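You operate a simulated robot arm through the tools that you are given. There is no shell and no other tool.

You run a simulated robot arm. Do the job below in one go: nothing can be reset, and whatever is moved stays where it is left.

Task
Find the brass coupling that goes home on the 16 mm post and shut it in the tin.
Fine: it goes beside the battery; the other one ends where it stood. Set down upright: brass coupling.
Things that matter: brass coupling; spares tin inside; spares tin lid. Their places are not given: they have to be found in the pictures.

Only the result counts: the job must be done as asked and must still hold three seconds after the hand-in. Knocking over, shifting, dropping, spilling or breaking anything else fails it.

Robot
A 7-joint arm with a two-finger parallel gripper, fixed in place. Base frame: the origin is at the foot of the arm, x ahead of it, y to its left, z up; the work surface is at about z = 900. Units: mm, rad, N and s.
With the tool pointing down near the work surface it reaches from about 300 to 680 mm from the base axis. Its first joint turns from -1.152 to 1.152 rad. Payload 1.57 kg.
The TCP is the grasp point between the finger pads, 30 mm short of the fingertips. In the tool frame z runs along the fingers and y along their closing line. The gripper opens to 110 mm. The fingers are 24 mm wide and 12 mm thick; the gripper's body (48 by 112 mm) begins 78 mm behind the TCP.
Orientation is told as [roll, pitch, yaw] about the base's x, y, z axes, in that order, counted from this pose: with the fingers straight down and closing along the base's y, the tool's x points along the base's -x, its y along +y and its z along -z.

Tools
- The arm moves only by the tool move_arm. Its argument "motion" is a list of rows, each an object of numbers (a shift or turn left out is 0, a gripper value left out holds the last): "x", "y", "z": the shift along the base's x, y, z in mm; "wx", "wy", "wz": the turn, a rotation vector about the base's x, y, z in rad; "gripper": the closure, from 0 (fully open) to 1 (shut). In form: [{"x": .., "y": .., "z": .., "wx": .., "wy": .., "wz": .., "gripper": ..}, ...]. A call has 1 to 20 rows; each row shifts and turns the commanded pose from where the row before left it. A row lasts 0.2 s, in which the tool goes at most 50 mm and 0.15 rad; a call with a longer step from one row to the next is refused whole, and so is a gripper value outside its range. A pose out of reach is approached as far as the arm can. The call stops where the force on the tool passes 40 N (or 10 N more than at its start, if that is more) or the arm is blocked; 0.2 s more then pass. The fingers move at their own pace (about 108 mm/s each) and stop on an object; they squeeze with about 23 N. The grip force told is the motor's: it shows also when the fingers shut on nothing. Time passes only in rows, and 0.2 s behind the last, so rows that do not move let the fingers close. It gives the time, the measured TCP pose, the force on the tool (base axes), the opening and the grip force at its end, in the units of the frame above (readings bear some noise), with the torque about the TCP (base axes, N m) and any sound that the robot's microphone picked up, and new pictures: "pictures" is both (left out), scene, wrist or none.
- Cameras (640 x 400 px; columns grow to the right, rows downward): "scene" is fixed at [174.8, -386.4, 1389.1]; the picture's right is [0.70, -0.71, 0.00], its down [-0.44, -0.43, -0.79] and it looks along [0.56, 0.55, -0.62] (base axes); focal length 253 px, centre (320, 200). "wrist" rides on the gripper at [70, 16, -141] in the tool frame; the picture's right is [-0.23, 0.97, 0.00], its down [-0.86, -0.20, -0.48] and it looks along [-0.47, -0.11, 0.88] (tool axes); focal length 222 px, centre (320, 200).
- measure_at(camera, pixels): for up to 12 pixels [column, row] of the newest picture of that camera ("zoom" is the newest enlarged one), the place [x, y, z] in the base frame of the surface seen there, good to about 2 mm, but the place of the scene camera against the robot may be out by one fixed shift of up to 18 mm in any direction. The clock stands still meanwhile.
- close_up(camera, box): a new picture of the part [left, top, right, bottom] of that camera's present view, enlarged. The clock stands still meanwhile.
- job_done(): hands the job in; it is judged then, once.

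Unless the task says otherwise, let go and move clear before handing in.

The tools are called after "Emit:" as name(argument=value, ...) on one line, values as JSON. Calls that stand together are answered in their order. move_arm: Moves the arm, as the interface text tells. Its arguments: {"type":"object","properties":{"motion":{"type":"array"},"pictures":{"type":"string","enum":["both","scene","wrist","none"]}},"required":["motion"]} The other tools are called the same way: measure_at (camera, pixels) gives the place of the surface under pixels of a picture; close_up (camera, box) takes an enlarged picture of a part of a camera's view; job_done () hands the job in.

At the start:

```text
time: 0.0
position: [423.2, 44.3, 1249.8]
orientation: [0.0, -0.001, 0.0]
wrist_force: [-0.1, 0.6, -0.5]
torque: [0.02, -0.02, 0.01]
width: 109.9
grip_force: 0.1
```

scene: 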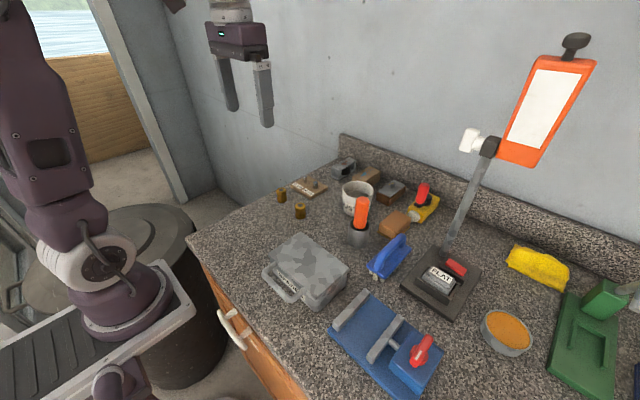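
wrist: 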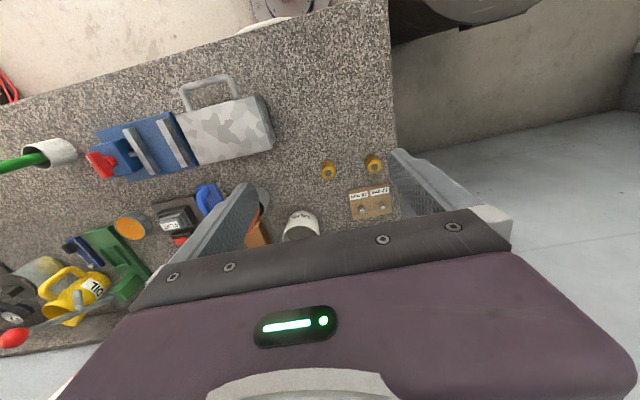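

The scene shows two brass couplings near (281,195) and (300,210), a board with posts near (310,187), and a closed tin at (305,270). I'll enlarge these areas first.

Emit:
close_up(camera="scene", box=[250, 150, 410, 250])

Emit:
close_up(camera="scene", box=[240, 220, 368, 320])

Emit:
close_up(camera="wrist", box=[300, 140, 412, 210])

Emit:
close_up(camera="wrist", box=[160, 60, 288, 180])

```text
4.00 times, centred on (330, 200) of scene
```

zoom: 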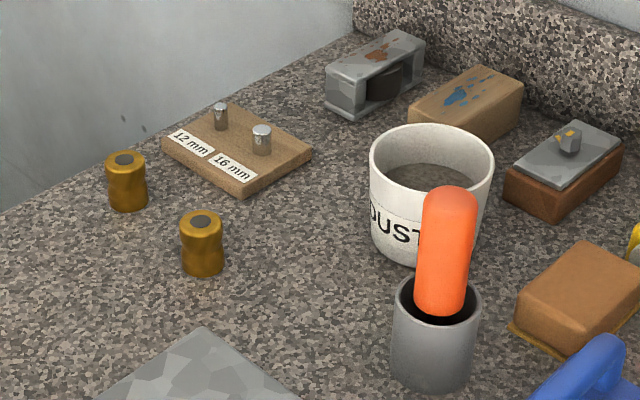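

```text
4.00 times, centred on (304, 270) of scene
```

zoom: 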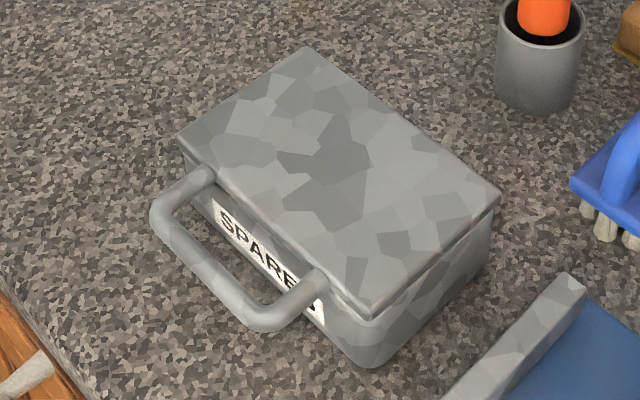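

```text
5.71 times, centred on (356, 175) of wrist
```

zoom: 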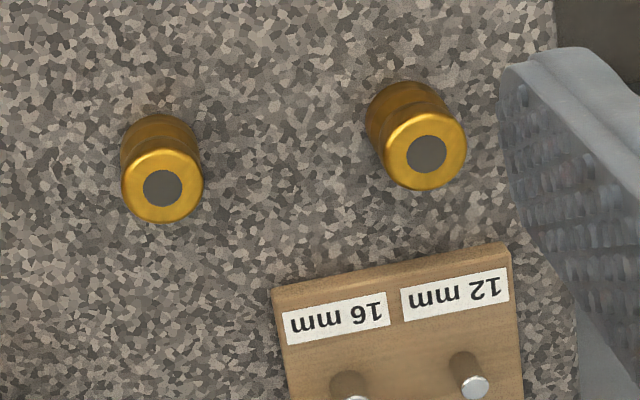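

```text
3.33 times, centred on (224, 120) of wrist
```

zoom: 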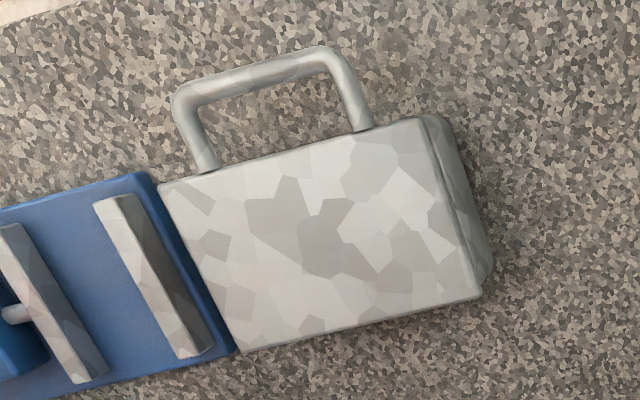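

The two couplings look the same from outside, so I'll likely have to try them on the 16 mm post. I'll measure their places, the posts and the tin with the wrist and scene cameras.

Emit:
measure_at(camera="wrist", pixels=[[328.5, 172.8], [374, 167], [361.5, 209.5], [383, 207.5], [349, 190], [388, 184], [395, 150], [322, 175]])

Emit:
measure_at(camera="scene", pixels=[[281, 189.7], [300.3, 205.5], [315.5, 182.2], [305.2, 176.2], [290.5, 185.5], [311, 199], [328, 188], [308, 176]])

Emit:
measure_at(camera="scene", pixels=[[276.5, 253], [301, 232.5], [339, 267], [314, 296], [306, 264], [271, 271], [279, 283], [292, 301], [301, 296], [315, 310], [337, 285], [283, 265]])

Emit:
measure_at(camera="wrist", pixels=[[210, 114], [285, 98], [304, 149], [233, 163], [258, 130], [216, 84], [260, 75], [270, 98], [182, 90], [234, 80], [187, 108], [220, 112]])

```text
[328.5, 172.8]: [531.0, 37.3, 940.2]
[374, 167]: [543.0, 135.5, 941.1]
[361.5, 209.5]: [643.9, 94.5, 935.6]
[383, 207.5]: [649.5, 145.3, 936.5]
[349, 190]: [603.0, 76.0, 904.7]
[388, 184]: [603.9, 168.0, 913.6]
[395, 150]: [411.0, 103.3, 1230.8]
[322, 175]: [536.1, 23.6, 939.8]
```

```text
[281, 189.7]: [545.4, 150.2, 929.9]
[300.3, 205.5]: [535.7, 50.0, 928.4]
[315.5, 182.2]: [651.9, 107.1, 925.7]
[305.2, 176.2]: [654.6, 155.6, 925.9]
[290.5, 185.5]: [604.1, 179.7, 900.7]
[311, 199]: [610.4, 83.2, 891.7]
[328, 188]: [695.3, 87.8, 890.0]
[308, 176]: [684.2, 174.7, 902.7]
```

```text
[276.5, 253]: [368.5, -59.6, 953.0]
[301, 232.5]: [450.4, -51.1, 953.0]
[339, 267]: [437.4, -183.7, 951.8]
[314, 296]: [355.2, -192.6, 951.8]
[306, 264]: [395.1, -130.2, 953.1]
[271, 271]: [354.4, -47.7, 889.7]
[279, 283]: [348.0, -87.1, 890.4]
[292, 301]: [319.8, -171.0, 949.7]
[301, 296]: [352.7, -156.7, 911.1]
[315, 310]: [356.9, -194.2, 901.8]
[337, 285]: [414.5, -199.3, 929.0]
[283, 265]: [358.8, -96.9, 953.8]
```

```text
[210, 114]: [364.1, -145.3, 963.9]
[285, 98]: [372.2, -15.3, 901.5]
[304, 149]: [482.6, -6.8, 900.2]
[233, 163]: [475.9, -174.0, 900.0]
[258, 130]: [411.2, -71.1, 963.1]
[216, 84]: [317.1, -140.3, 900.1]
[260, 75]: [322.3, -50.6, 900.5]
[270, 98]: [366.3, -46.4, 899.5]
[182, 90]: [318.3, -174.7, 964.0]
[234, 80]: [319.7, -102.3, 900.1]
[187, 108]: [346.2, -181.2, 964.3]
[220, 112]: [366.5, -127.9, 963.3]
```

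Wrist and scene readings differ by a fixed shift of about (-3, -13.5, +11) mm (e.g. coupling top (374,167) wrist against (281,190) scene). I'll move the wrist camera closer over the couplings to compare their bores.

Emit:
move_arm(motion=[{"x": 10, "y": 8, "z": -33}, {"x": 10, "y": 8, "z": -33}, {"x": 10, "y": 8, "z": -33}, {"x": 10, "y": 8, "z": -33}, {"x": 9, "y": 7, "z": -33}, {"x": 9, "y": 7, "z": -33}, {"x": 9, "y": 7, "z": -33}, {}])

```text
time: 1.8
position: [489.6, 97.7, 1018.5]
orientation: [0.0, 0.0, 0.0]
wrist_force: [-0.5, 0.2, 1.0]
torque: [0.0, -0.03, 0.04]
width: 110.1
grip_force: 0.1
```

scene: 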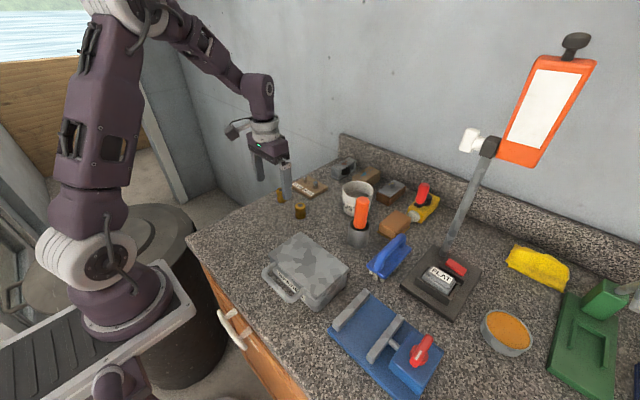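
wrist: 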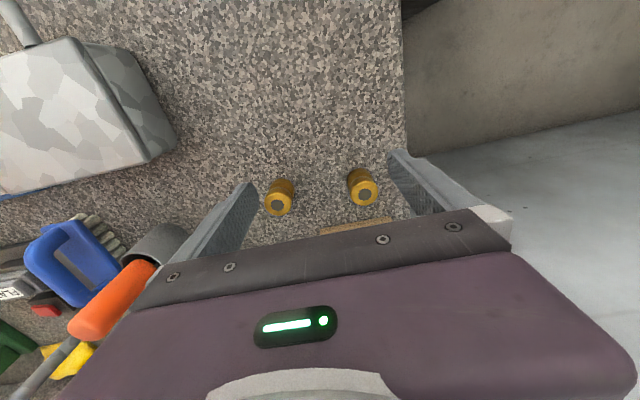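

Emit:
close_up(camera="wrist", box=[256, 160, 320, 220])

Emit:
close_up(camera="wrist", box=[330, 155, 394, 215])

Emit:
measure_at(camera="wrist", pixels=[[277.5, 204.5], [364.5, 194], [265.5, 205], [290.5, 205], [353, 196], [376, 193], [278, 214], [277.5, 196], [366, 204], [362.5, 185], [283, 180], [359, 170]])

Emit:
close_up(camera="wrist", box=[0, 0, 192, 200])

```text
6.67 times, centred on (288, 190) of wrist
```

zoom: 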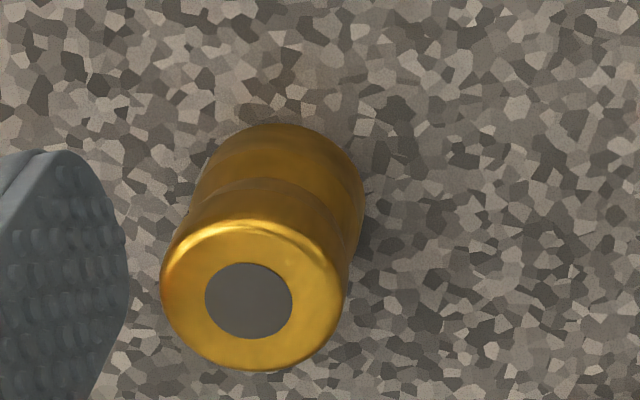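

```text
6.67 times, centred on (362, 185) of wrist
```

zoom: 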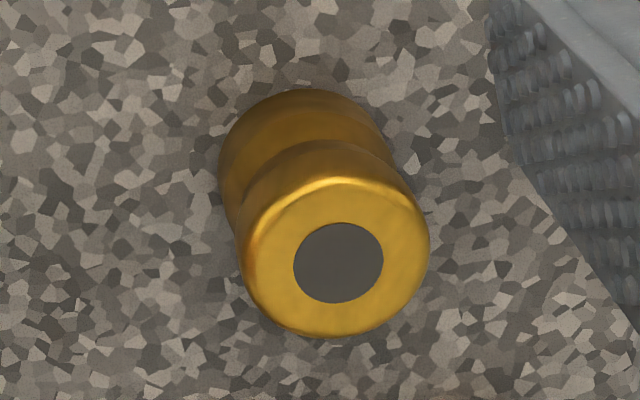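

```text
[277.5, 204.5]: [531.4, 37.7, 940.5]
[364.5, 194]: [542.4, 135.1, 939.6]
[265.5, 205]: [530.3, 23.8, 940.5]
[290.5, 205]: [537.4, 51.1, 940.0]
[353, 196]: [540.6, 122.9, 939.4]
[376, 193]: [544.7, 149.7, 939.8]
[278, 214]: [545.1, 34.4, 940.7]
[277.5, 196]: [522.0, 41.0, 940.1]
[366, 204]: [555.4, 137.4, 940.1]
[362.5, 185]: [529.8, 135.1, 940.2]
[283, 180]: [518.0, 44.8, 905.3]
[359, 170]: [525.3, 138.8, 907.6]
```

```text
2.00 times, centred on (96, 100) of wrist
```

zoom: 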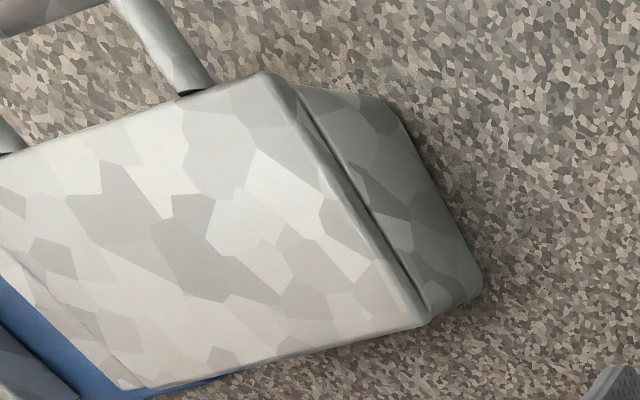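

Both couplings look identical at (277,204) and (364,194), with centres near (531.5,37.5) and (542.5,135.5) and tops at z 940. Only a try on the post can tell them apart, so I'll view the posts closely next.

Emit:
move_arm(motion=[{"x": 28, "y": 8}, {"x": 28, "y": 8}, {"x": 28, "y": 8}, {"x": 26, "y": 9}, {}])

```text
time: 3.0
position: [600.4, 130.9, 1019.4]
orientation: [0.0, 0.003, 0.0]
wrist_force: [0.5, -0.1, 0.3]
torque: [-0.02, 0.0, 0.0]
width: 110.4
grip_force: 0.1
```

scene: 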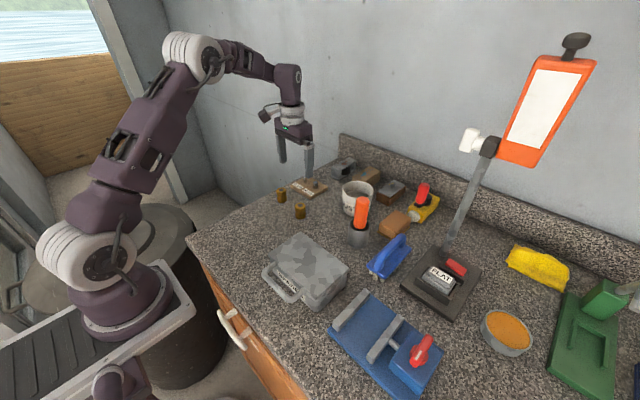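
wrist: 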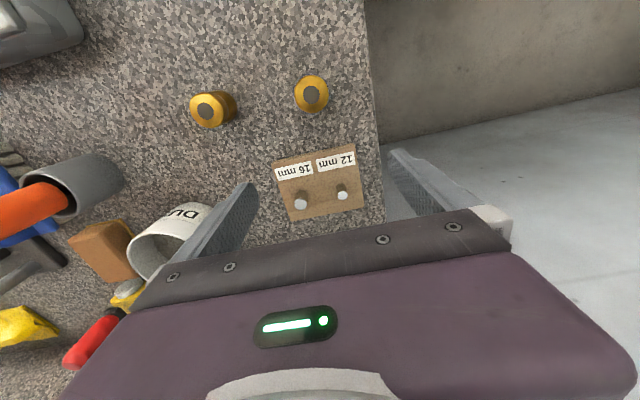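

Emit:
close_up(camera="wrist", box=[268, 150, 364, 210])

Emit:
measure_at(camera="wrist", pixels=[[300, 204], [342, 195.5], [280, 178], [355, 165], [320, 190], [330, 210], [206, 110], [312, 95], [150, 240], [100, 240]])

```text
6.67 times, centred on (316, 180) of wrist
```

zoom: 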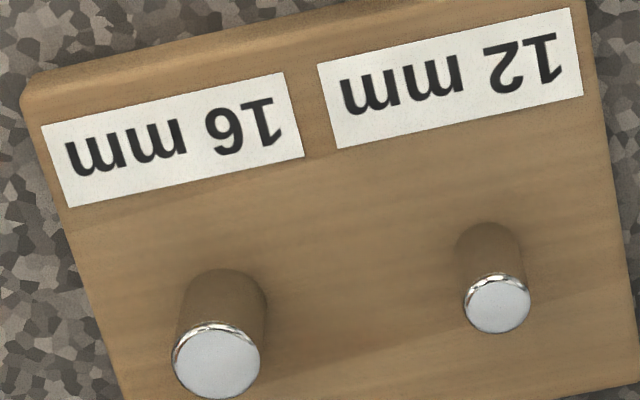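

```text
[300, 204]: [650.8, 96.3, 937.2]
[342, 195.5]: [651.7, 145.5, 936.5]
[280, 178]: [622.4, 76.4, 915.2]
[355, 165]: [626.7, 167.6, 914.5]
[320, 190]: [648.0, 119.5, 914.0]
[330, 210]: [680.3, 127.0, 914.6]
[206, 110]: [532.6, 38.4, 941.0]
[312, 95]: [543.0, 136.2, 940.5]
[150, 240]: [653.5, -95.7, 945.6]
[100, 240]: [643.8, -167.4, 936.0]
```

The 16 mm post top at (300,204) is near (650.5,96), the top at z 937 and the board top at z 914.5. I'll grasp the right-hand coupling (542.7,135.8) first for a try-on, and take more readings on the post.

Emit:
measure_at(camera="wrist", pixels=[[300.5, 204.3], [297, 204], [304, 204.5], [300.5, 208], [300.5, 201], [342.7, 195.7], [340, 196], [345.5, 195.5], [342.7, 193], [342.7, 198.5], [299, 206], [302, 203]])

Emit:
move_arm(motion=[{"x": -20, "y": 2, "gripper": 0.4}, {"x": -20, "y": 2}, {"x": -17.7, "y": 0.9}, {"z": -20}, {"z": -20}, {}])

```text
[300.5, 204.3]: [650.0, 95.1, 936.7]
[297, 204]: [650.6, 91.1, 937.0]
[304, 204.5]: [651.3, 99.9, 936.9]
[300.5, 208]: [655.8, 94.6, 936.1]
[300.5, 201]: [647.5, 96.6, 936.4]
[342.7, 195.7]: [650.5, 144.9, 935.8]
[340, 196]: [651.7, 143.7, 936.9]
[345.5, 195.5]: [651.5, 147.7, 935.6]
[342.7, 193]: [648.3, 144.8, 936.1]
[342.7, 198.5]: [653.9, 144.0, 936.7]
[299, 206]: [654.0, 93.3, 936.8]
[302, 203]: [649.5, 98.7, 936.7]
```

```text
time: 4.4
position: [542.9, 136.4, 979.4]
orientation: [0.0, 0.001, 0.0]
wrist_force: [-0.1, 0.3, -0.1]
torque: [-0.01, -0.02, -0.03]
width: 66.0
grip_force: 0.1
```

scene: 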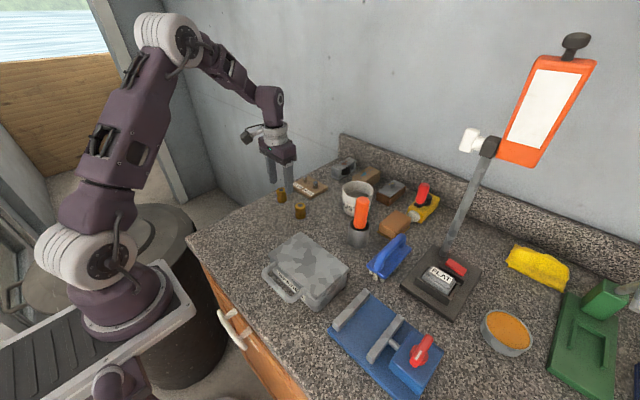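
wrist: 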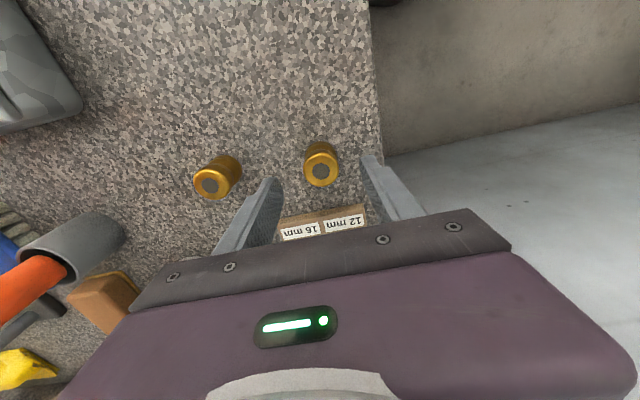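

The coupling at (320,172) sits between the fingertips. I'll measure it again and lower to grasp.

Emit:
close_up(camera="wrist", box=[288, 135, 352, 195])

Emit:
measure_at(camera="wrist", pixels=[[321, 171], [321.5, 172], [320, 171], [322, 170.5], [317, 171], [326, 171], [321, 175], [321, 167]])

```text
6.67 times, centred on (320, 165) of wrist
```

zoom: 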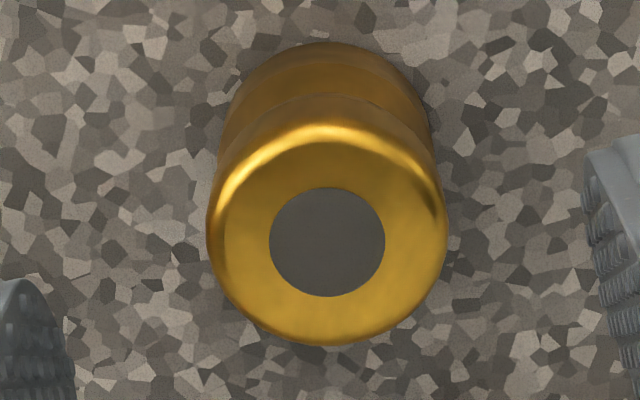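

```text
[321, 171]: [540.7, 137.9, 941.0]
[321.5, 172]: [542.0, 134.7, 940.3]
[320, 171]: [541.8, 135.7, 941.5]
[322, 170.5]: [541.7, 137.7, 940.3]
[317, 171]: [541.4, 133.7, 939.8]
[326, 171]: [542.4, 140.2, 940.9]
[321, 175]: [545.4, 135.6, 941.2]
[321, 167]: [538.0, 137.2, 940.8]
```

Coupling centre is about (541.8,136.2). I'll lower to z 935 and close.

Emit:
move_arm(motion=[{"x": -0.8, "z": -15}, {"z": -15}, {"z": -14}, {}, {}])

Emit:
move_arm(motion=[{"gripper": 1}, {"gripper": 1}, {"gripper": 1}, {"gripper": 1}])

```text
time: 5.6
position: [541.8, 134.3, 933.1]
orientation: [0.002, 0.0, -0.001]
wrist_force: [-0.6, -0.5, -0.3]
torque: [-0.02, 0.01, -0.02]
width: 65.8
grip_force: 0.0
```

scene: 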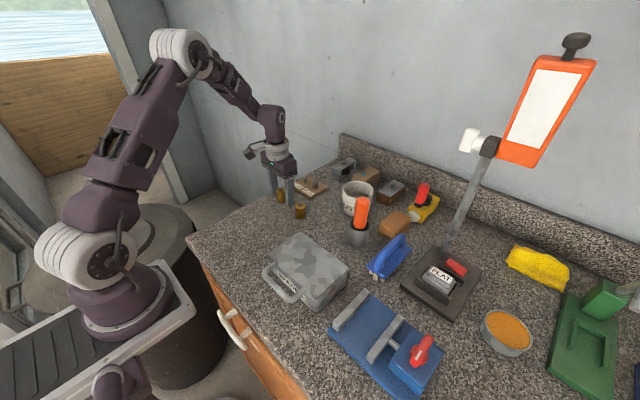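
wrist: 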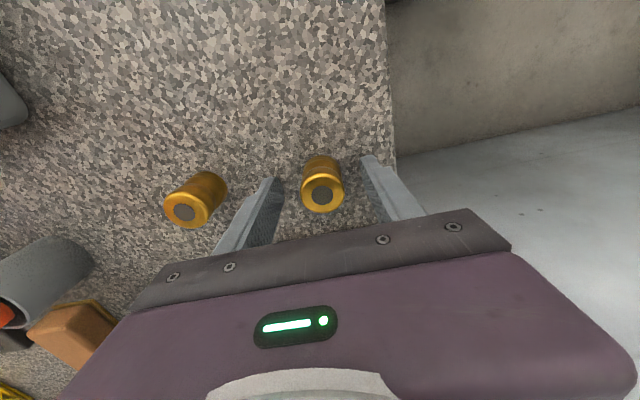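

```text
time: 6.6
position: [541.3, 134.0, 934.2]
orientation: [-0.001, 0.0, 0.0]
wrist_force: [-0.1, 0.0, 0.7]
torque: [0.0, 0.01, 0.01]
width: 31.2
grip_force: 22.6
```

scene: 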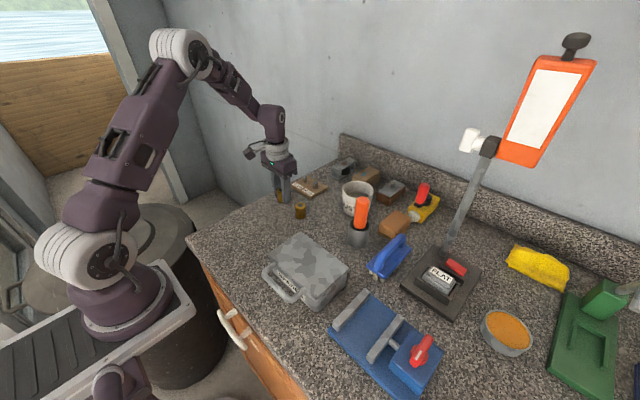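
wrist: 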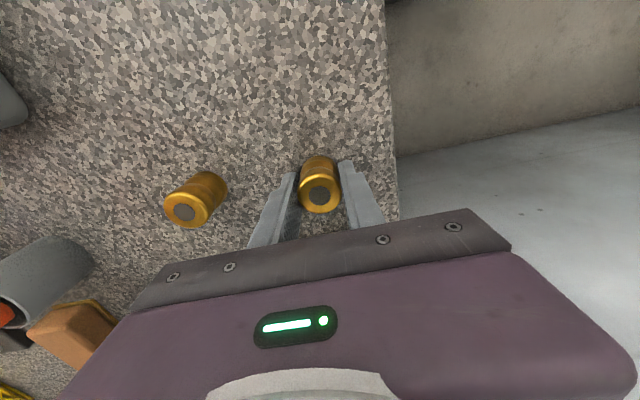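

It's gripped at 31.2 mm width. I'll measure where the coupling's top disc (320,195) sits in the hand, then lift.

Emit:
close_up(camera="wrist", box=[288, 150, 352, 220])

Emit:
measure_at(camera="wrist", pixels=[[320, 195], [319, 195], [321, 195], [320, 194], [320, 196], [315, 195], [325, 195], [320, 190], [320, 200], [306, 197], [334, 194], [320, 209]])

Emit:
move_arm(motion=[{"z": 5}, {"z": 15}, {"z": 20}, {}])

```text
5.71 times, centred on (320, 185) of wrist
```

zoom: 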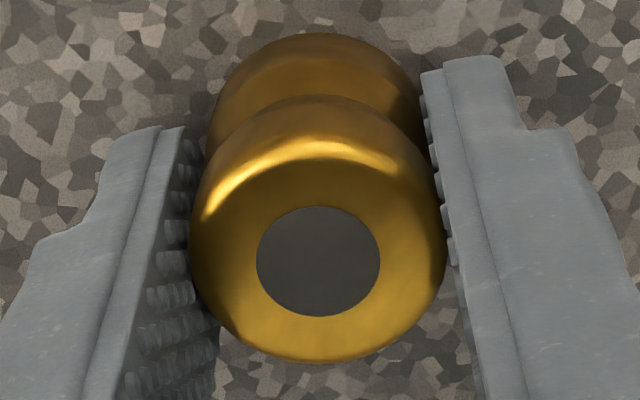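

```text
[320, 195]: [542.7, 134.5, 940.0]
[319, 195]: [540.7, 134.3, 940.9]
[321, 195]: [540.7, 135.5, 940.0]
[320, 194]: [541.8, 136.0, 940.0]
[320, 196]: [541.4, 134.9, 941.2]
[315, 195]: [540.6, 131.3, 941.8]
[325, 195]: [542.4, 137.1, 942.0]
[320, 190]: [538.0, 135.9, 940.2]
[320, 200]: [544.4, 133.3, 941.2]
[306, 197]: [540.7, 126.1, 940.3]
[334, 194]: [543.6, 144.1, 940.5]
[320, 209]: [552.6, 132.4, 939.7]
```

```text
time: 7.6
position: [540.8, 134.4, 974.1]
orientation: [0.001, -0.001, -0.001]
wrist_force: [-0.2, 1.0, -0.5]
torque: [0.0, 0.0, -0.05]
width: 31.3
grip_force: 22.9
```

scene: 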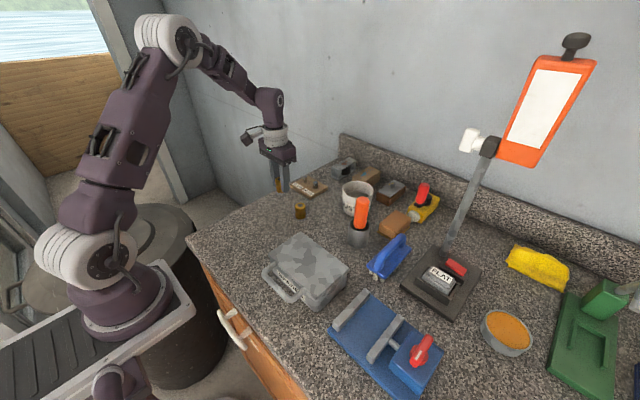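
wrist: 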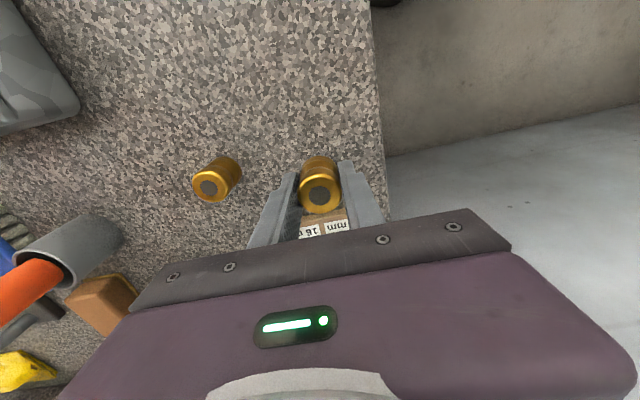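

The held coupling's centre is within about 0.3 mm of the commanded TCP. I'll carry it above the 16 mm post at (650.9,95.6).

Emit:
move_arm(motion=[{"z": 15}, {"x": 27.3, "y": -9.9}, {"x": 27.3, "y": -9.9}, {"x": 27.3, "y": -9.9}, {"x": 27.3, "y": -9.9}, {}, {}])

```text
time: 9.2
position: [651.4, 94.4, 988.3]
orientation: [0.0, 0.0, 0.0]
wrist_force: [-0.1, -0.4, -0.8]
torque: [0.01, 0.01, 0.02]
width: 31.4
grip_force: 22.8
```

scene: 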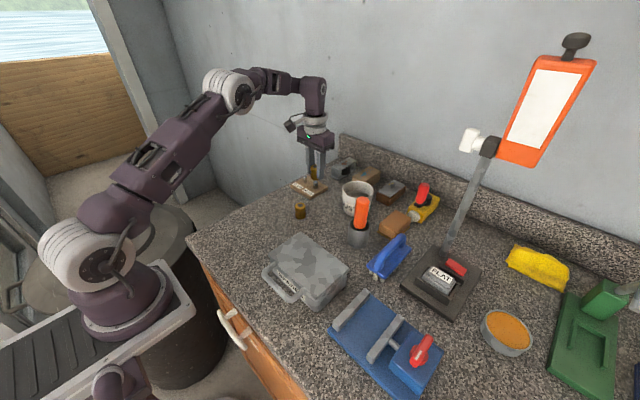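
wrist: 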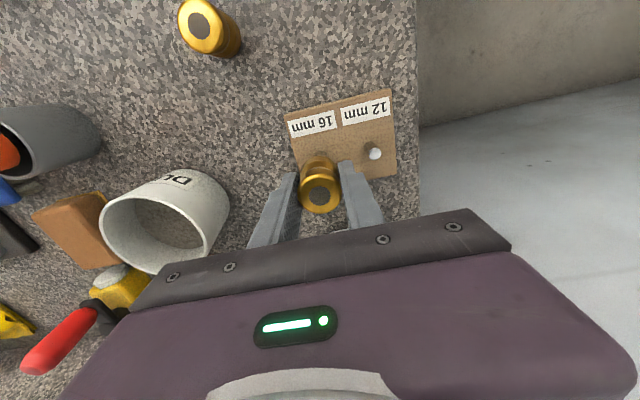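

The coupling hangs over the 16 mm post; the 12 mm post top at (375,153) is visible for a cross-check.

Emit:
close_up(camera="wrist", box=[280, 90, 400, 220])

Emit:
measure_at(camera="wrist", pixels=[[375, 153], [374, 154], [376, 153], [375, 154], [375, 152], [374, 153]])

Emit:
close_up(camera="scene", box=[288, 150, 352, 210])

```text
3.08 times, centred on (340, 155) of wrist
```

zoom: 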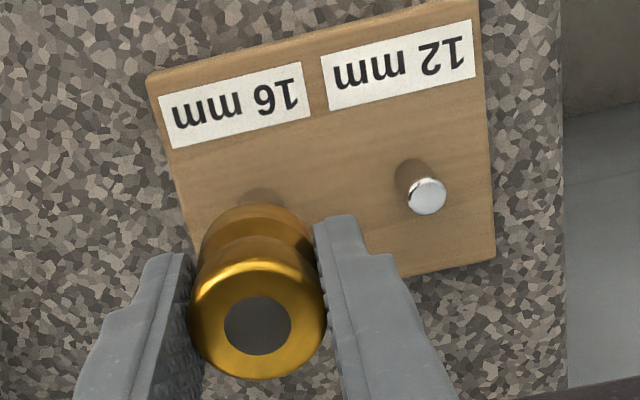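

```text
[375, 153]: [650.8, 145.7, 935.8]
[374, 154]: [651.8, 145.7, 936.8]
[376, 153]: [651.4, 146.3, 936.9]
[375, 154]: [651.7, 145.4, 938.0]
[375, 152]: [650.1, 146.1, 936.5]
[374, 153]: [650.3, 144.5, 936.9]
```

```text
6.67 times, centred on (320, 180) of scene
```

zoom: 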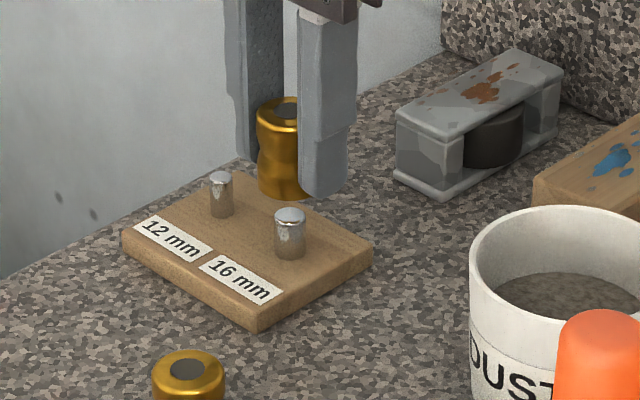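

Alignment looks right. I'll lower to just above the post top, then feel gently in small steps.

Emit:
move_arm(motion=[{"z": -8}, {"z": -7}, {"z": -2}, {}], pictures="none")

Emit:
move_arm(motion=[{"z": -0.7}, {"z": -0.7}, {"z": -0.7}, {}], pictures="none")

```text
time: 10.2
position: [650.4, 95.2, 972.6]
orientation: [-0.001, 0.001, 0.001]
wrist_force: [-0.8, -0.1, -0.5]
torque: [0.0, 0.03, -0.01]
width: 31.3
grip_force: 22.5
```

```text
time: 11.2
position: [650.7, 95.1, 969.8]
orientation: [-0.001, -0.001, 0.001]
wrist_force: [-0.5, 1.3, 2.1]
torque: [0.03, 0.0, -0.04]
width: 31.4
grip_force: 23.6
```

Force is just 2.1 N; I'll go on by another 1.5 mm.

Emit:
move_arm(motion=[{"z": -0.5}, {"z": -0.5}, {"z": -0.5}, {}], pictures="none")

```text
time: 12.2
position: [650.6, 94.3, 969.8]
orientation: [0.001, -0.001, 0.0]
wrist_force: [-1.6, 1.1, 15.9]
torque: [0.05, 0.08, -0.02]
width: 31.3
grip_force: 23.4
```

Contact at 16 N with the bottom at about the post top; the torque hints the post is a little toward -x, +y. I'll ease off and search around with light pressure.

Emit:
move_arm(motion=[{"z": 0.7}, {"x": -0.7, "y": 0.5}, {"z": -0.6}, {}], pictures="none")

Emit:
move_arm(motion=[{"x": -0.8}, {}, {}], pictures="none")

Emit:
move_arm(motion=[{"y": 0.7}, {}, {}], pictures="none")

Emit:
move_arm(motion=[{"x": 0.8}, {}, {}], pictures="none")

Emit:
move_arm(motion=[{"x": 0.8}, {}, {}], pictures="none")

```text
time: 13.2
position: [650.3, 95.2, 970.2]
orientation: [-0.001, -0.002, 0.0]
wrist_force: [3.3, -2.9, 11.5]
torque: [-0.09, -0.16, -0.06]
width: 31.6
grip_force: 22.9
```

```text
time: 14.0
position: [649.2, 95.2, 969.8]
orientation: [0.0, -0.003, -0.001]
wrist_force: [4.4, -2.6, 15.4]
torque: [-0.11, -0.24, 0.04]
width: 31.5
grip_force: 22.9
```

```text
time: 14.8
position: [647.3, 96.7, 968.8]
orientation: [-0.002, 0.0, 0.0]
wrist_force: [-0.2, -4.2, 13.6]
torque: [-0.22, -0.14, 0.01]
width: 31.1
grip_force: 23.0
```

```text
time: 15.6
position: [649.6, 96.5, 968.2]
orientation: [0.001, -0.001, -0.001]
wrist_force: [-4.7, -0.6, 11.6]
torque: [-0.04, 0.08, -0.01]
width: 31.6
grip_force: 22.4
```

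```text
time: 16.4
position: [650.0, 97.3, 969.4]
orientation: [0.001, 0.0, 0.001]
wrist_force: [-1.1, 2.6, 6.3]
torque: [0.04, 0.06, -0.02]
width: 31.6
grip_force: 22.9
```

Readings shift with contact point; force fell to 6.3 N at offset (+0.1,+1.2). I'll press a bit here to see whether it enters.

Emit:
move_arm(motion=[{"z": -0.5}, {"z": -0.5}, {}], pictures="none")

```text
time: 17.2
position: [650.5, 96.1, 968.0]
orientation: [0.001, -0.001, 0.001]
wrist_force: [-2.1, 4.6, 16.5]
torque: [0.03, 0.1, -0.01]
width: 31.2
grip_force: 22.4
```

The contact point sits at the -y edge now, so the coupling is too far +y. I'll lift off, re-centre near offset (-0.2,+0.3) and press afresh.

Emit:
move_arm(motion=[{"z": 3}, {"x": -0.3, "y": -0.9}, {}, {"z": -1.5}, {"z": -0.5}, {"z": -0.5}, {}, {}], pictures="none")

Emit:
move_arm(motion=[{"z": -0.5}, {"z": -0.5}, {}, {}], pictures="none")

```text
time: 19.0
position: [650.4, 95.2, 969.6]
orientation: [0.0, 0.0, 0.002]
wrist_force: [0.5, 0.5, -0.5]
torque: [0.0, 0.01, 0.01]
width: 31.4
grip_force: 23.1
```

```text
time: 20.0
position: [650.0, 94.5, 969.4]
orientation: [0.002, -0.002, 0.0]
wrist_force: [-2.5, -2.4, 14.7]
torque: [-0.07, 0.02, -0.04]
width: 31.4
grip_force: 23.4
```

Contact now occurs about 2 mm lower than before; I'll look whether the coupling slid up in the fingers or sank onto the post.

Emit:
move_arm(motion=[{}])

Emit:
close_up(camera="wrist", box=[288, 150, 352, 220])

Emit:
measure_at(camera="wrist", pixels=[[320, 195], [319, 195], [321, 195], [320, 194], [320, 196], [318, 196], [322, 196], [319, 197], [321, 197], [322, 194]])

Emit:
close_up(camera="scene", box=[296, 160, 344, 205])

```text
time: 20.4
position: [649.8, 95.1, 967.1]
orientation: [0.0, -0.001, 0.001]
wrist_force: [-1.3, -2.1, 15.6]
torque: [-0.1, 0.03, 0.01]
width: 31.6
grip_force: 23.4
```

scene: 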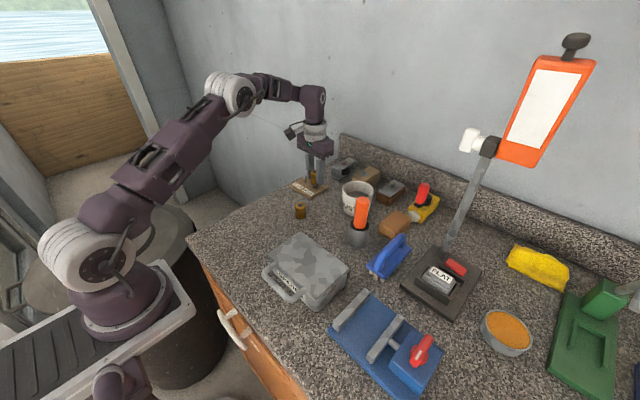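
wrist: 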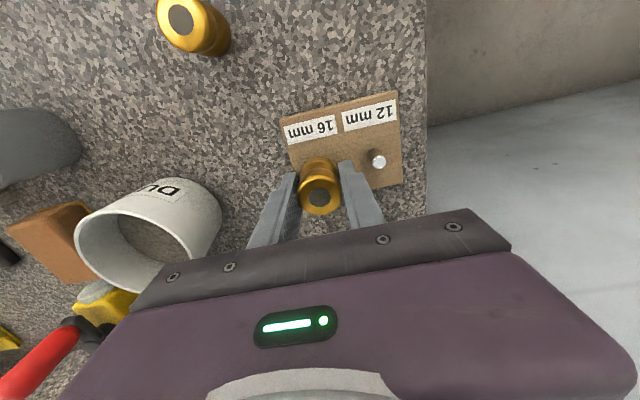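

```text
5.71 times, centred on (320, 185) of wrist
```

zoom: 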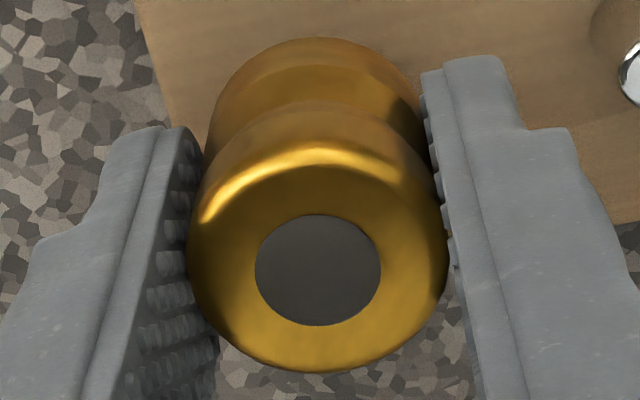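

```text
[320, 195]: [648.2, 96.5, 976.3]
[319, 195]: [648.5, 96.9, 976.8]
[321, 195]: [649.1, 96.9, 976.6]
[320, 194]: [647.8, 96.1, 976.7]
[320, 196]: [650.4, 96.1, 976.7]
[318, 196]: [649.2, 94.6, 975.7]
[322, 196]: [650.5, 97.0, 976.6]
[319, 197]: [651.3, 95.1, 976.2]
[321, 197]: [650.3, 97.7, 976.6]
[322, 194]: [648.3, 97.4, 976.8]
```

```text
8.89 times, centred on (320, 182) of scene
```

zoom: 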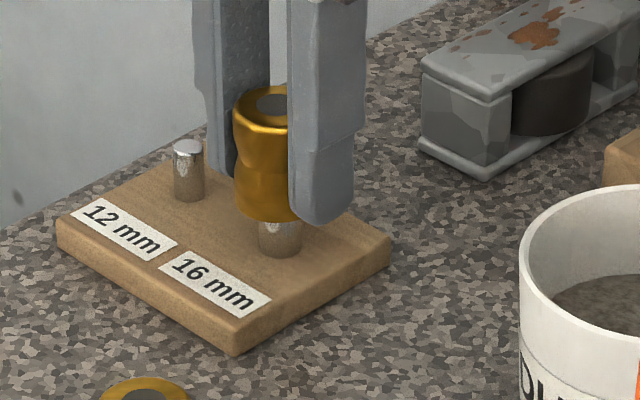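

The coupling's top reads 976.5, so its bottom is at 936.5: it rests squarely on the post top and slid up about 2 mm in the fingers. I'll do one light circular search before ruling it out.

Emit:
move_arm(motion=[{"z": 0.3}, {"x": 0.6}, {"y": -0.6}, {"x": -0.6}, {"x": -0.6}, {"y": 0.6}, {"y": 0.6}, {"x": 0.6}, {"x": 0.6}, {"x": 0.6}, {"y": -0.6}, {"y": -0.6}, {"y": -0.6}, {"x": -0.6}, {"x": -0.6}, {"y": 0.6}, {"y": 0.6}, {}], pictures="wrist")

Emit:
measure_at(camera="wrist", pixels=[[320, 197], [319, 197], [321, 197], [320, 198], [320, 196], [318, 196], [322, 196]])

```text
time: 24.2
position: [651.4, 96.1, 968.4]
orientation: [0.001, 0.002, 0.001]
wrist_force: [0.1, -0.6, 2.3]
torque: [-0.05, 0.03, 0.0]
width: 31.4
grip_force: 23.4
```

wrist: 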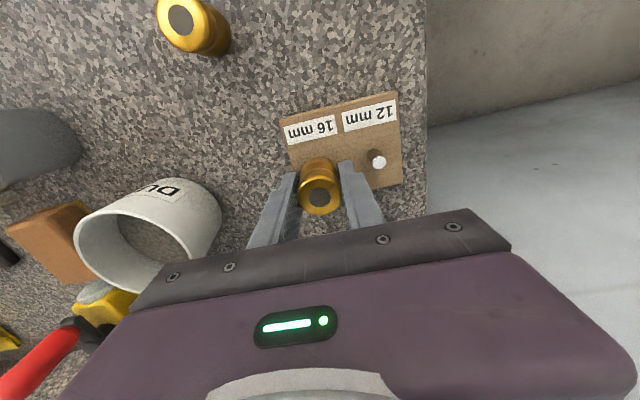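

```text
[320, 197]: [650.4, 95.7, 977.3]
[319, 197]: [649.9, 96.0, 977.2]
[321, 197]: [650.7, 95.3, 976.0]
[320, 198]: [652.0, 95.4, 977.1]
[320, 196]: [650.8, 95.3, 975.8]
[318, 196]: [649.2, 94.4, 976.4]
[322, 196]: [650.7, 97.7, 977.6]
```

The top stays at 976.7, so this coupling doesn't go on the 16 mm post. I'll return it to its original spot at (541.9,136).

Emit:
move_arm(motion=[{"z": 10}, {"z": 12}, {"x": -27.2, "y": 10.0}, {"x": -27.2, "y": 10.0}, {"x": -27.2, "y": 10.0}, {"x": -27.2, "y": 10.1}, {}, {"z": -20}, {"z": -20}, {"z": -10}, {"z": -5}, {}, {}])

Emit:
measure_at(camera="wrist", pixels=[[320, 197], [319, 197], [321, 197], [320, 198], [320, 196], [318, 196], [322, 196]])

```text
time: 27.0
position: [542.6, 135.4, 934.1]
orientation: [0.0, -0.001, 0.001]
wrist_force: [0.6, -0.3, -1.3]
torque: [-0.04, 0.01, -0.02]
width: 31.6
grip_force: 22.6
```

scene: 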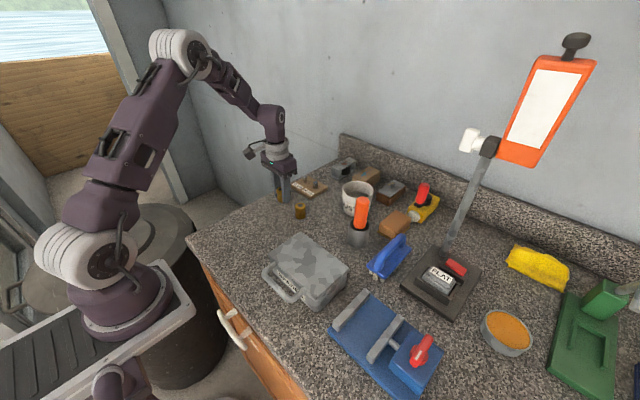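
wrist: 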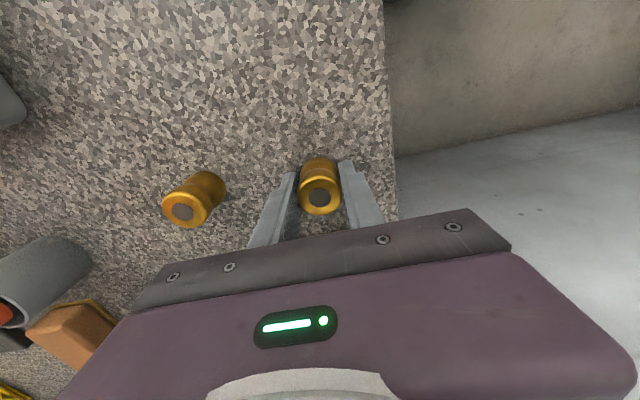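

```text
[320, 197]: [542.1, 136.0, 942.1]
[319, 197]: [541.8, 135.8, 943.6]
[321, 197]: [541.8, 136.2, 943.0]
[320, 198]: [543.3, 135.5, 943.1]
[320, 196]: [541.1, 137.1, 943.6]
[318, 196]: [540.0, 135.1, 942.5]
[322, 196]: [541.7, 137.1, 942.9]
```

Top is at 943, so it hangs about 2.5 mm above the surface. I'll lower gently until touch.

Emit:
move_arm(motion=[{"z": -1}, {"z": -0.7}, {"z": -0.5}, {}, {}], pictures="none")

Emit:
move_arm(motion=[{"z": -0.5}, {}, {}], pictures="none")

```text
time: 28.2
position: [541.5, 135.0, 932.2]
orientation: [-0.001, 0.001, -0.001]
wrist_force: [0.6, 0.2, 0.1]
torque: [0.02, 0.01, -0.02]
width: 31.3
grip_force: 23.5
```

```text
time: 29.0
position: [542.0, 135.3, 932.1]
orientation: [-0.001, 0.0, 0.0]
wrist_force: [0.2, -0.1, 0.2]
torque: [-0.01, -0.06, -0.01]
width: 31.5
grip_force: 23.0
```

Emit:
move_arm(motion=[{"z": -0.4}, {}, {}], pictures="none")

```text
time: 29.8
position: [541.4, 135.8, 931.4]
orientation: [0.0, 0.001, 0.0]
wrist_force: [-1.3, -0.4, 3.6]
torque: [0.0, -0.01, 0.04]
width: 31.5
grip_force: 22.6
```

It touches down at 3.6 N. I'll open and lift straight up, then look at both couplings.

Emit:
move_arm(motion=[{"gripper": 0.65}, {"gripper": 0.6}, {"gripper": 0.5}, {"gripper": 0.4}, {}, {"z": 15}, {"z": 15}, {"z": 15}, {}])

Emit:
measure_at(camera="wrist", pixels=[[321, 171], [320, 171], [322, 170.5], [321, 175], [321, 167]])

```text
time: 31.8
position: [542.6, 135.0, 977.8]
orientation: [0.0, -0.001, 0.001]
wrist_force: [0.7, -0.3, 0.1]
torque: [0.0, -0.03, 0.02]
width: 65.8
grip_force: 0.0
```

scene: 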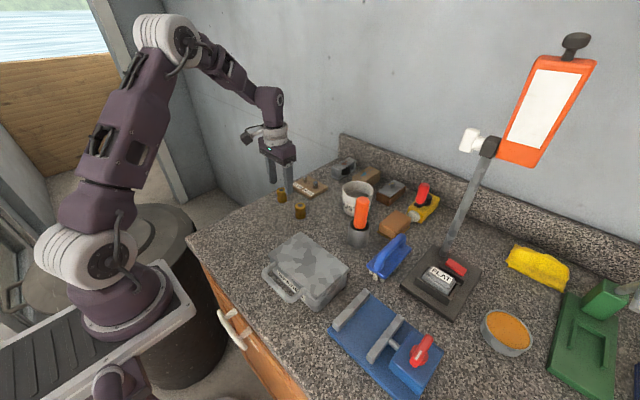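
wrist: 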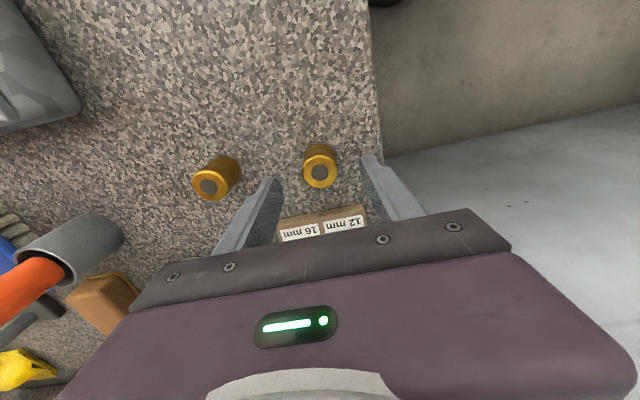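

```text
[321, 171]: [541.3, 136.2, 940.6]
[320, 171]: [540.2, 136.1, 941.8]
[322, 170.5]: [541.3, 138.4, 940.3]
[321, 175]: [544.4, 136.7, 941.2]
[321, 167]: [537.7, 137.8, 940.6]
```

The first coupling stands again at (541.3,136.3), upright. Now over to the other one near (532,37.7).

Emit:
move_arm(motion=[{"z": 10}, {"x": -2.5, "y": -24.5}, {"x": -2.5, "y": -24.5}, {"x": -2.5, "y": -24.5}, {"x": -2.4, "y": -24.7}, {"z": -8}, {}])

Emit:
close_up(camera="wrist", box=[288, 135, 352, 195])

Emit:
measure_at(camera="wrist", pixels=[[321, 171], [320, 171], [322, 170.5], [321, 175], [321, 167], [318, 171], [325, 171]])

Emit:
measure_at(camera="scene", pixels=[[361, 202], [348, 240], [358, 222], [357, 185], [300, 205], [345, 195]])

```text
time: 33.4
position: [531.8, 37.2, 978.2]
orientation: [0.001, -0.001, 0.0]
wrist_force: [0.8, 1.2, 0.5]
torque: [0.03, -0.01, -0.01]
width: 65.9
grip_force: 0.1
```

scene: 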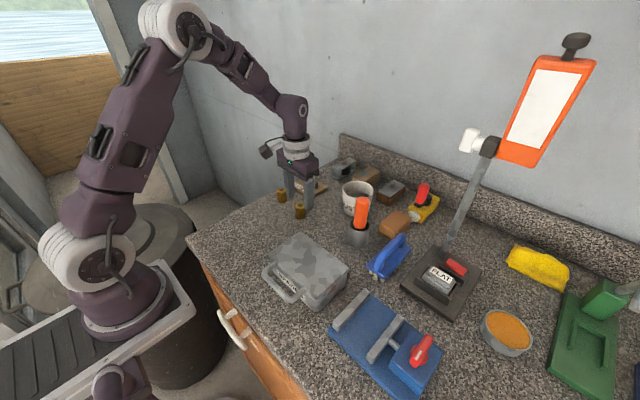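
wrist: 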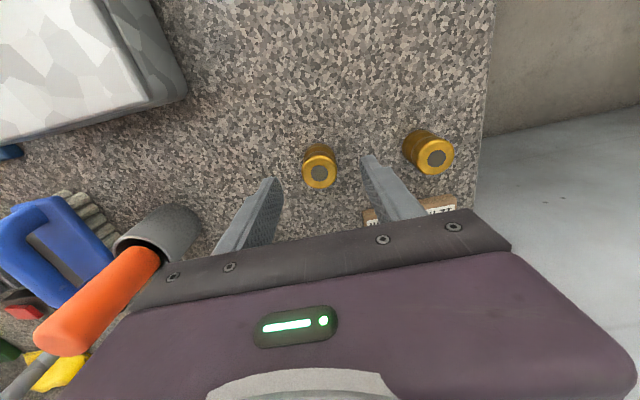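

```text
6.67 times, centred on (320, 165) of wrist
```

zoom: 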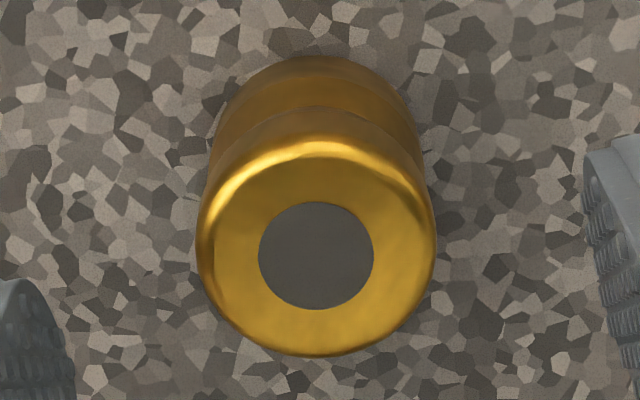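

```text
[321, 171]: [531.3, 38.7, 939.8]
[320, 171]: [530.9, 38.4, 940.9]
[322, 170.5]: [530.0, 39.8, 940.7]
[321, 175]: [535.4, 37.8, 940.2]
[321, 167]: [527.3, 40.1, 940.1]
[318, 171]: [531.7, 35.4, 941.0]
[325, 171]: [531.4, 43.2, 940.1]
```

```text
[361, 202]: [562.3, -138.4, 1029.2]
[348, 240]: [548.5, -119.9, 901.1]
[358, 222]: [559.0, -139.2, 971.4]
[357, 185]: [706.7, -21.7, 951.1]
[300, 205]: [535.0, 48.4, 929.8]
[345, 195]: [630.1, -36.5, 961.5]
```

Coupling A's centre is near (533.3,37.1). I'll shift slightly, lower to z 935 and grip.

Emit:
move_arm(motion=[{"x": 1.2, "y": -0.7, "z": -14}, {"z": -15}, {"z": -15}, {}, {"gripper": 1}, {"gripper": 1}, {"gripper": 1}, {"gripper": 1}])

Emit:
close_up(camera="wrist", box=[288, 150, 352, 220])

Emit:
measure_at(camera="wrist", pixels=[[320, 195], [319, 195], [321, 195], [320, 194], [320, 196], [318, 196], [322, 196]])

```text
time: 35.2
position: [532.2, 36.1, 934.0]
orientation: [0.001, 0.0, -0.001]
wrist_force: [-0.5, -0.6, -0.7]
torque: [0.0, 0.0, -0.03]
width: 31.7
grip_force: 22.6
```

scene: 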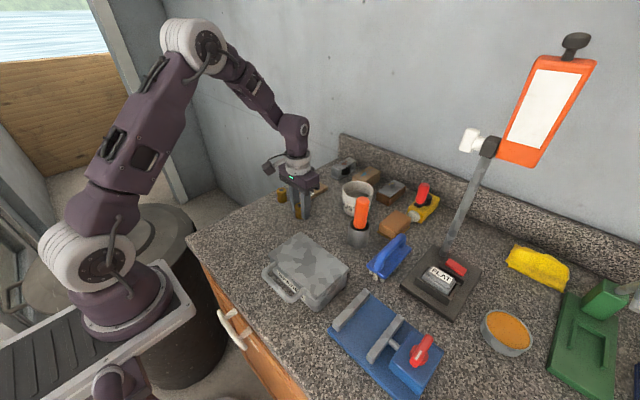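
wrist: 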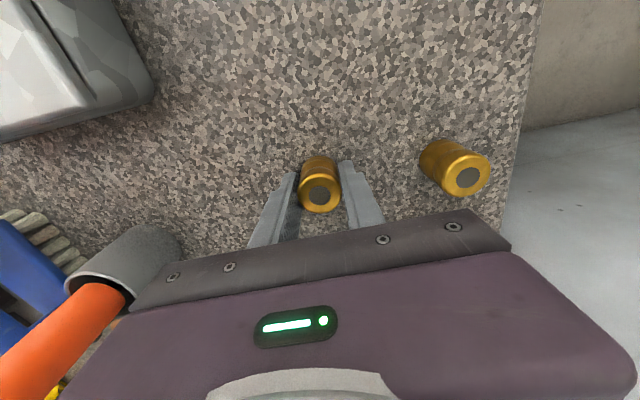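

```text
5.71 times, centred on (320, 185) of wrist
```

zoom: 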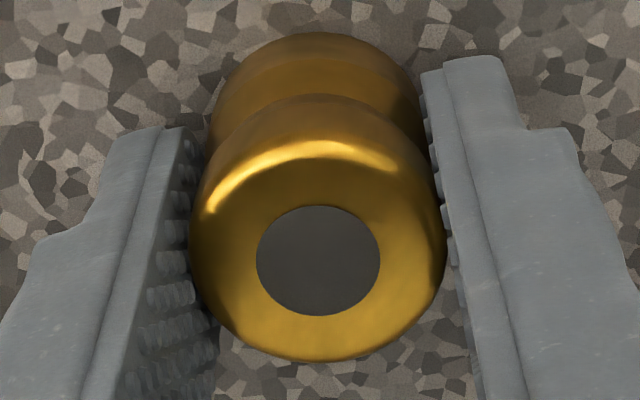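

```text
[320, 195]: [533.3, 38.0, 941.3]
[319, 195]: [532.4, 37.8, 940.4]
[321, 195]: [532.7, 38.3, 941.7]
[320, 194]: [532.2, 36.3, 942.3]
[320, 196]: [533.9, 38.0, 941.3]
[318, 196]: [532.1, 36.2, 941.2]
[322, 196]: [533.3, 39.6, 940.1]
```

Grip is identical to before. I'll lift and carry it over the 16 mm post at (650.7,95.8), then lower and feel.

Emit:
move_arm(motion=[{"z": 15}, {"z": 20}, {"z": 20}, {"x": 29.4, "y": 14.7}, {"x": 29.4, "y": 14.7}, {"x": 29.4, "y": 14.7}, {"x": 29.3, "y": 14.6}, {}, {"z": -10}, {"z": -7}, {}, {}])

Emit:
move_arm(motion=[{"z": -0.7}, {"z": -0.7}, {"z": -0.7}, {}, {}], pictures="none")

Emit:
move_arm(motion=[{"z": -0.5}, {"z": -0.5}, {"z": -0.5}, {}, {}], pictures="none")

```text
time: 37.8
position: [651.6, 95.1, 973.4]
orientation: [-0.001, 0.001, -0.002]
wrist_force: [0.0, 0.5, 0.1]
torque: [0.0, 0.02, 0.0]
width: 31.3
grip_force: 22.9
```

scene: 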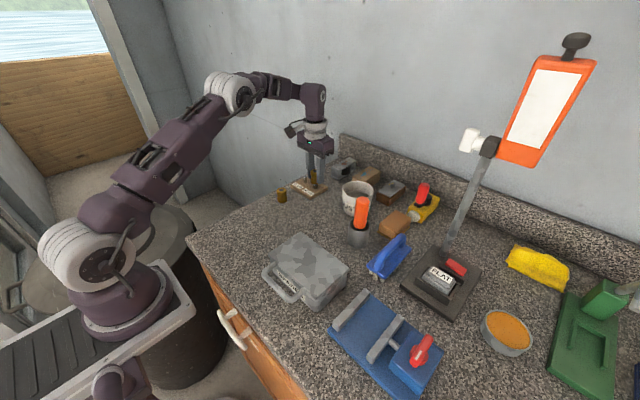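
wrist: 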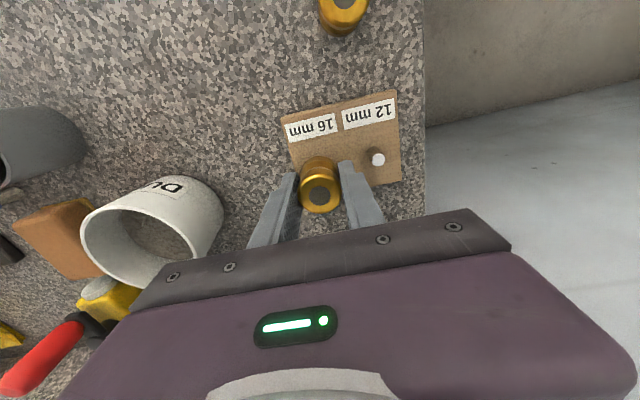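

```text
time: 39.0
position: [650.4, 94.8, 971.4]
orientation: [0.0, 0.001, -0.002]
wrist_force: [-0.2, -0.5, -0.8]
torque: [-0.02, 0.02, 0.02]
width: 31.1
grip_force: 22.8
```

```text
time: 40.2
position: [650.5, 95.0, 968.6]
orientation: [0.002, 0.0, -0.002]
wrist_force: [-0.1, -0.5, -0.5]
torque: [0.01, 0.04, -0.01]
width: 31.5
grip_force: 23.6
```

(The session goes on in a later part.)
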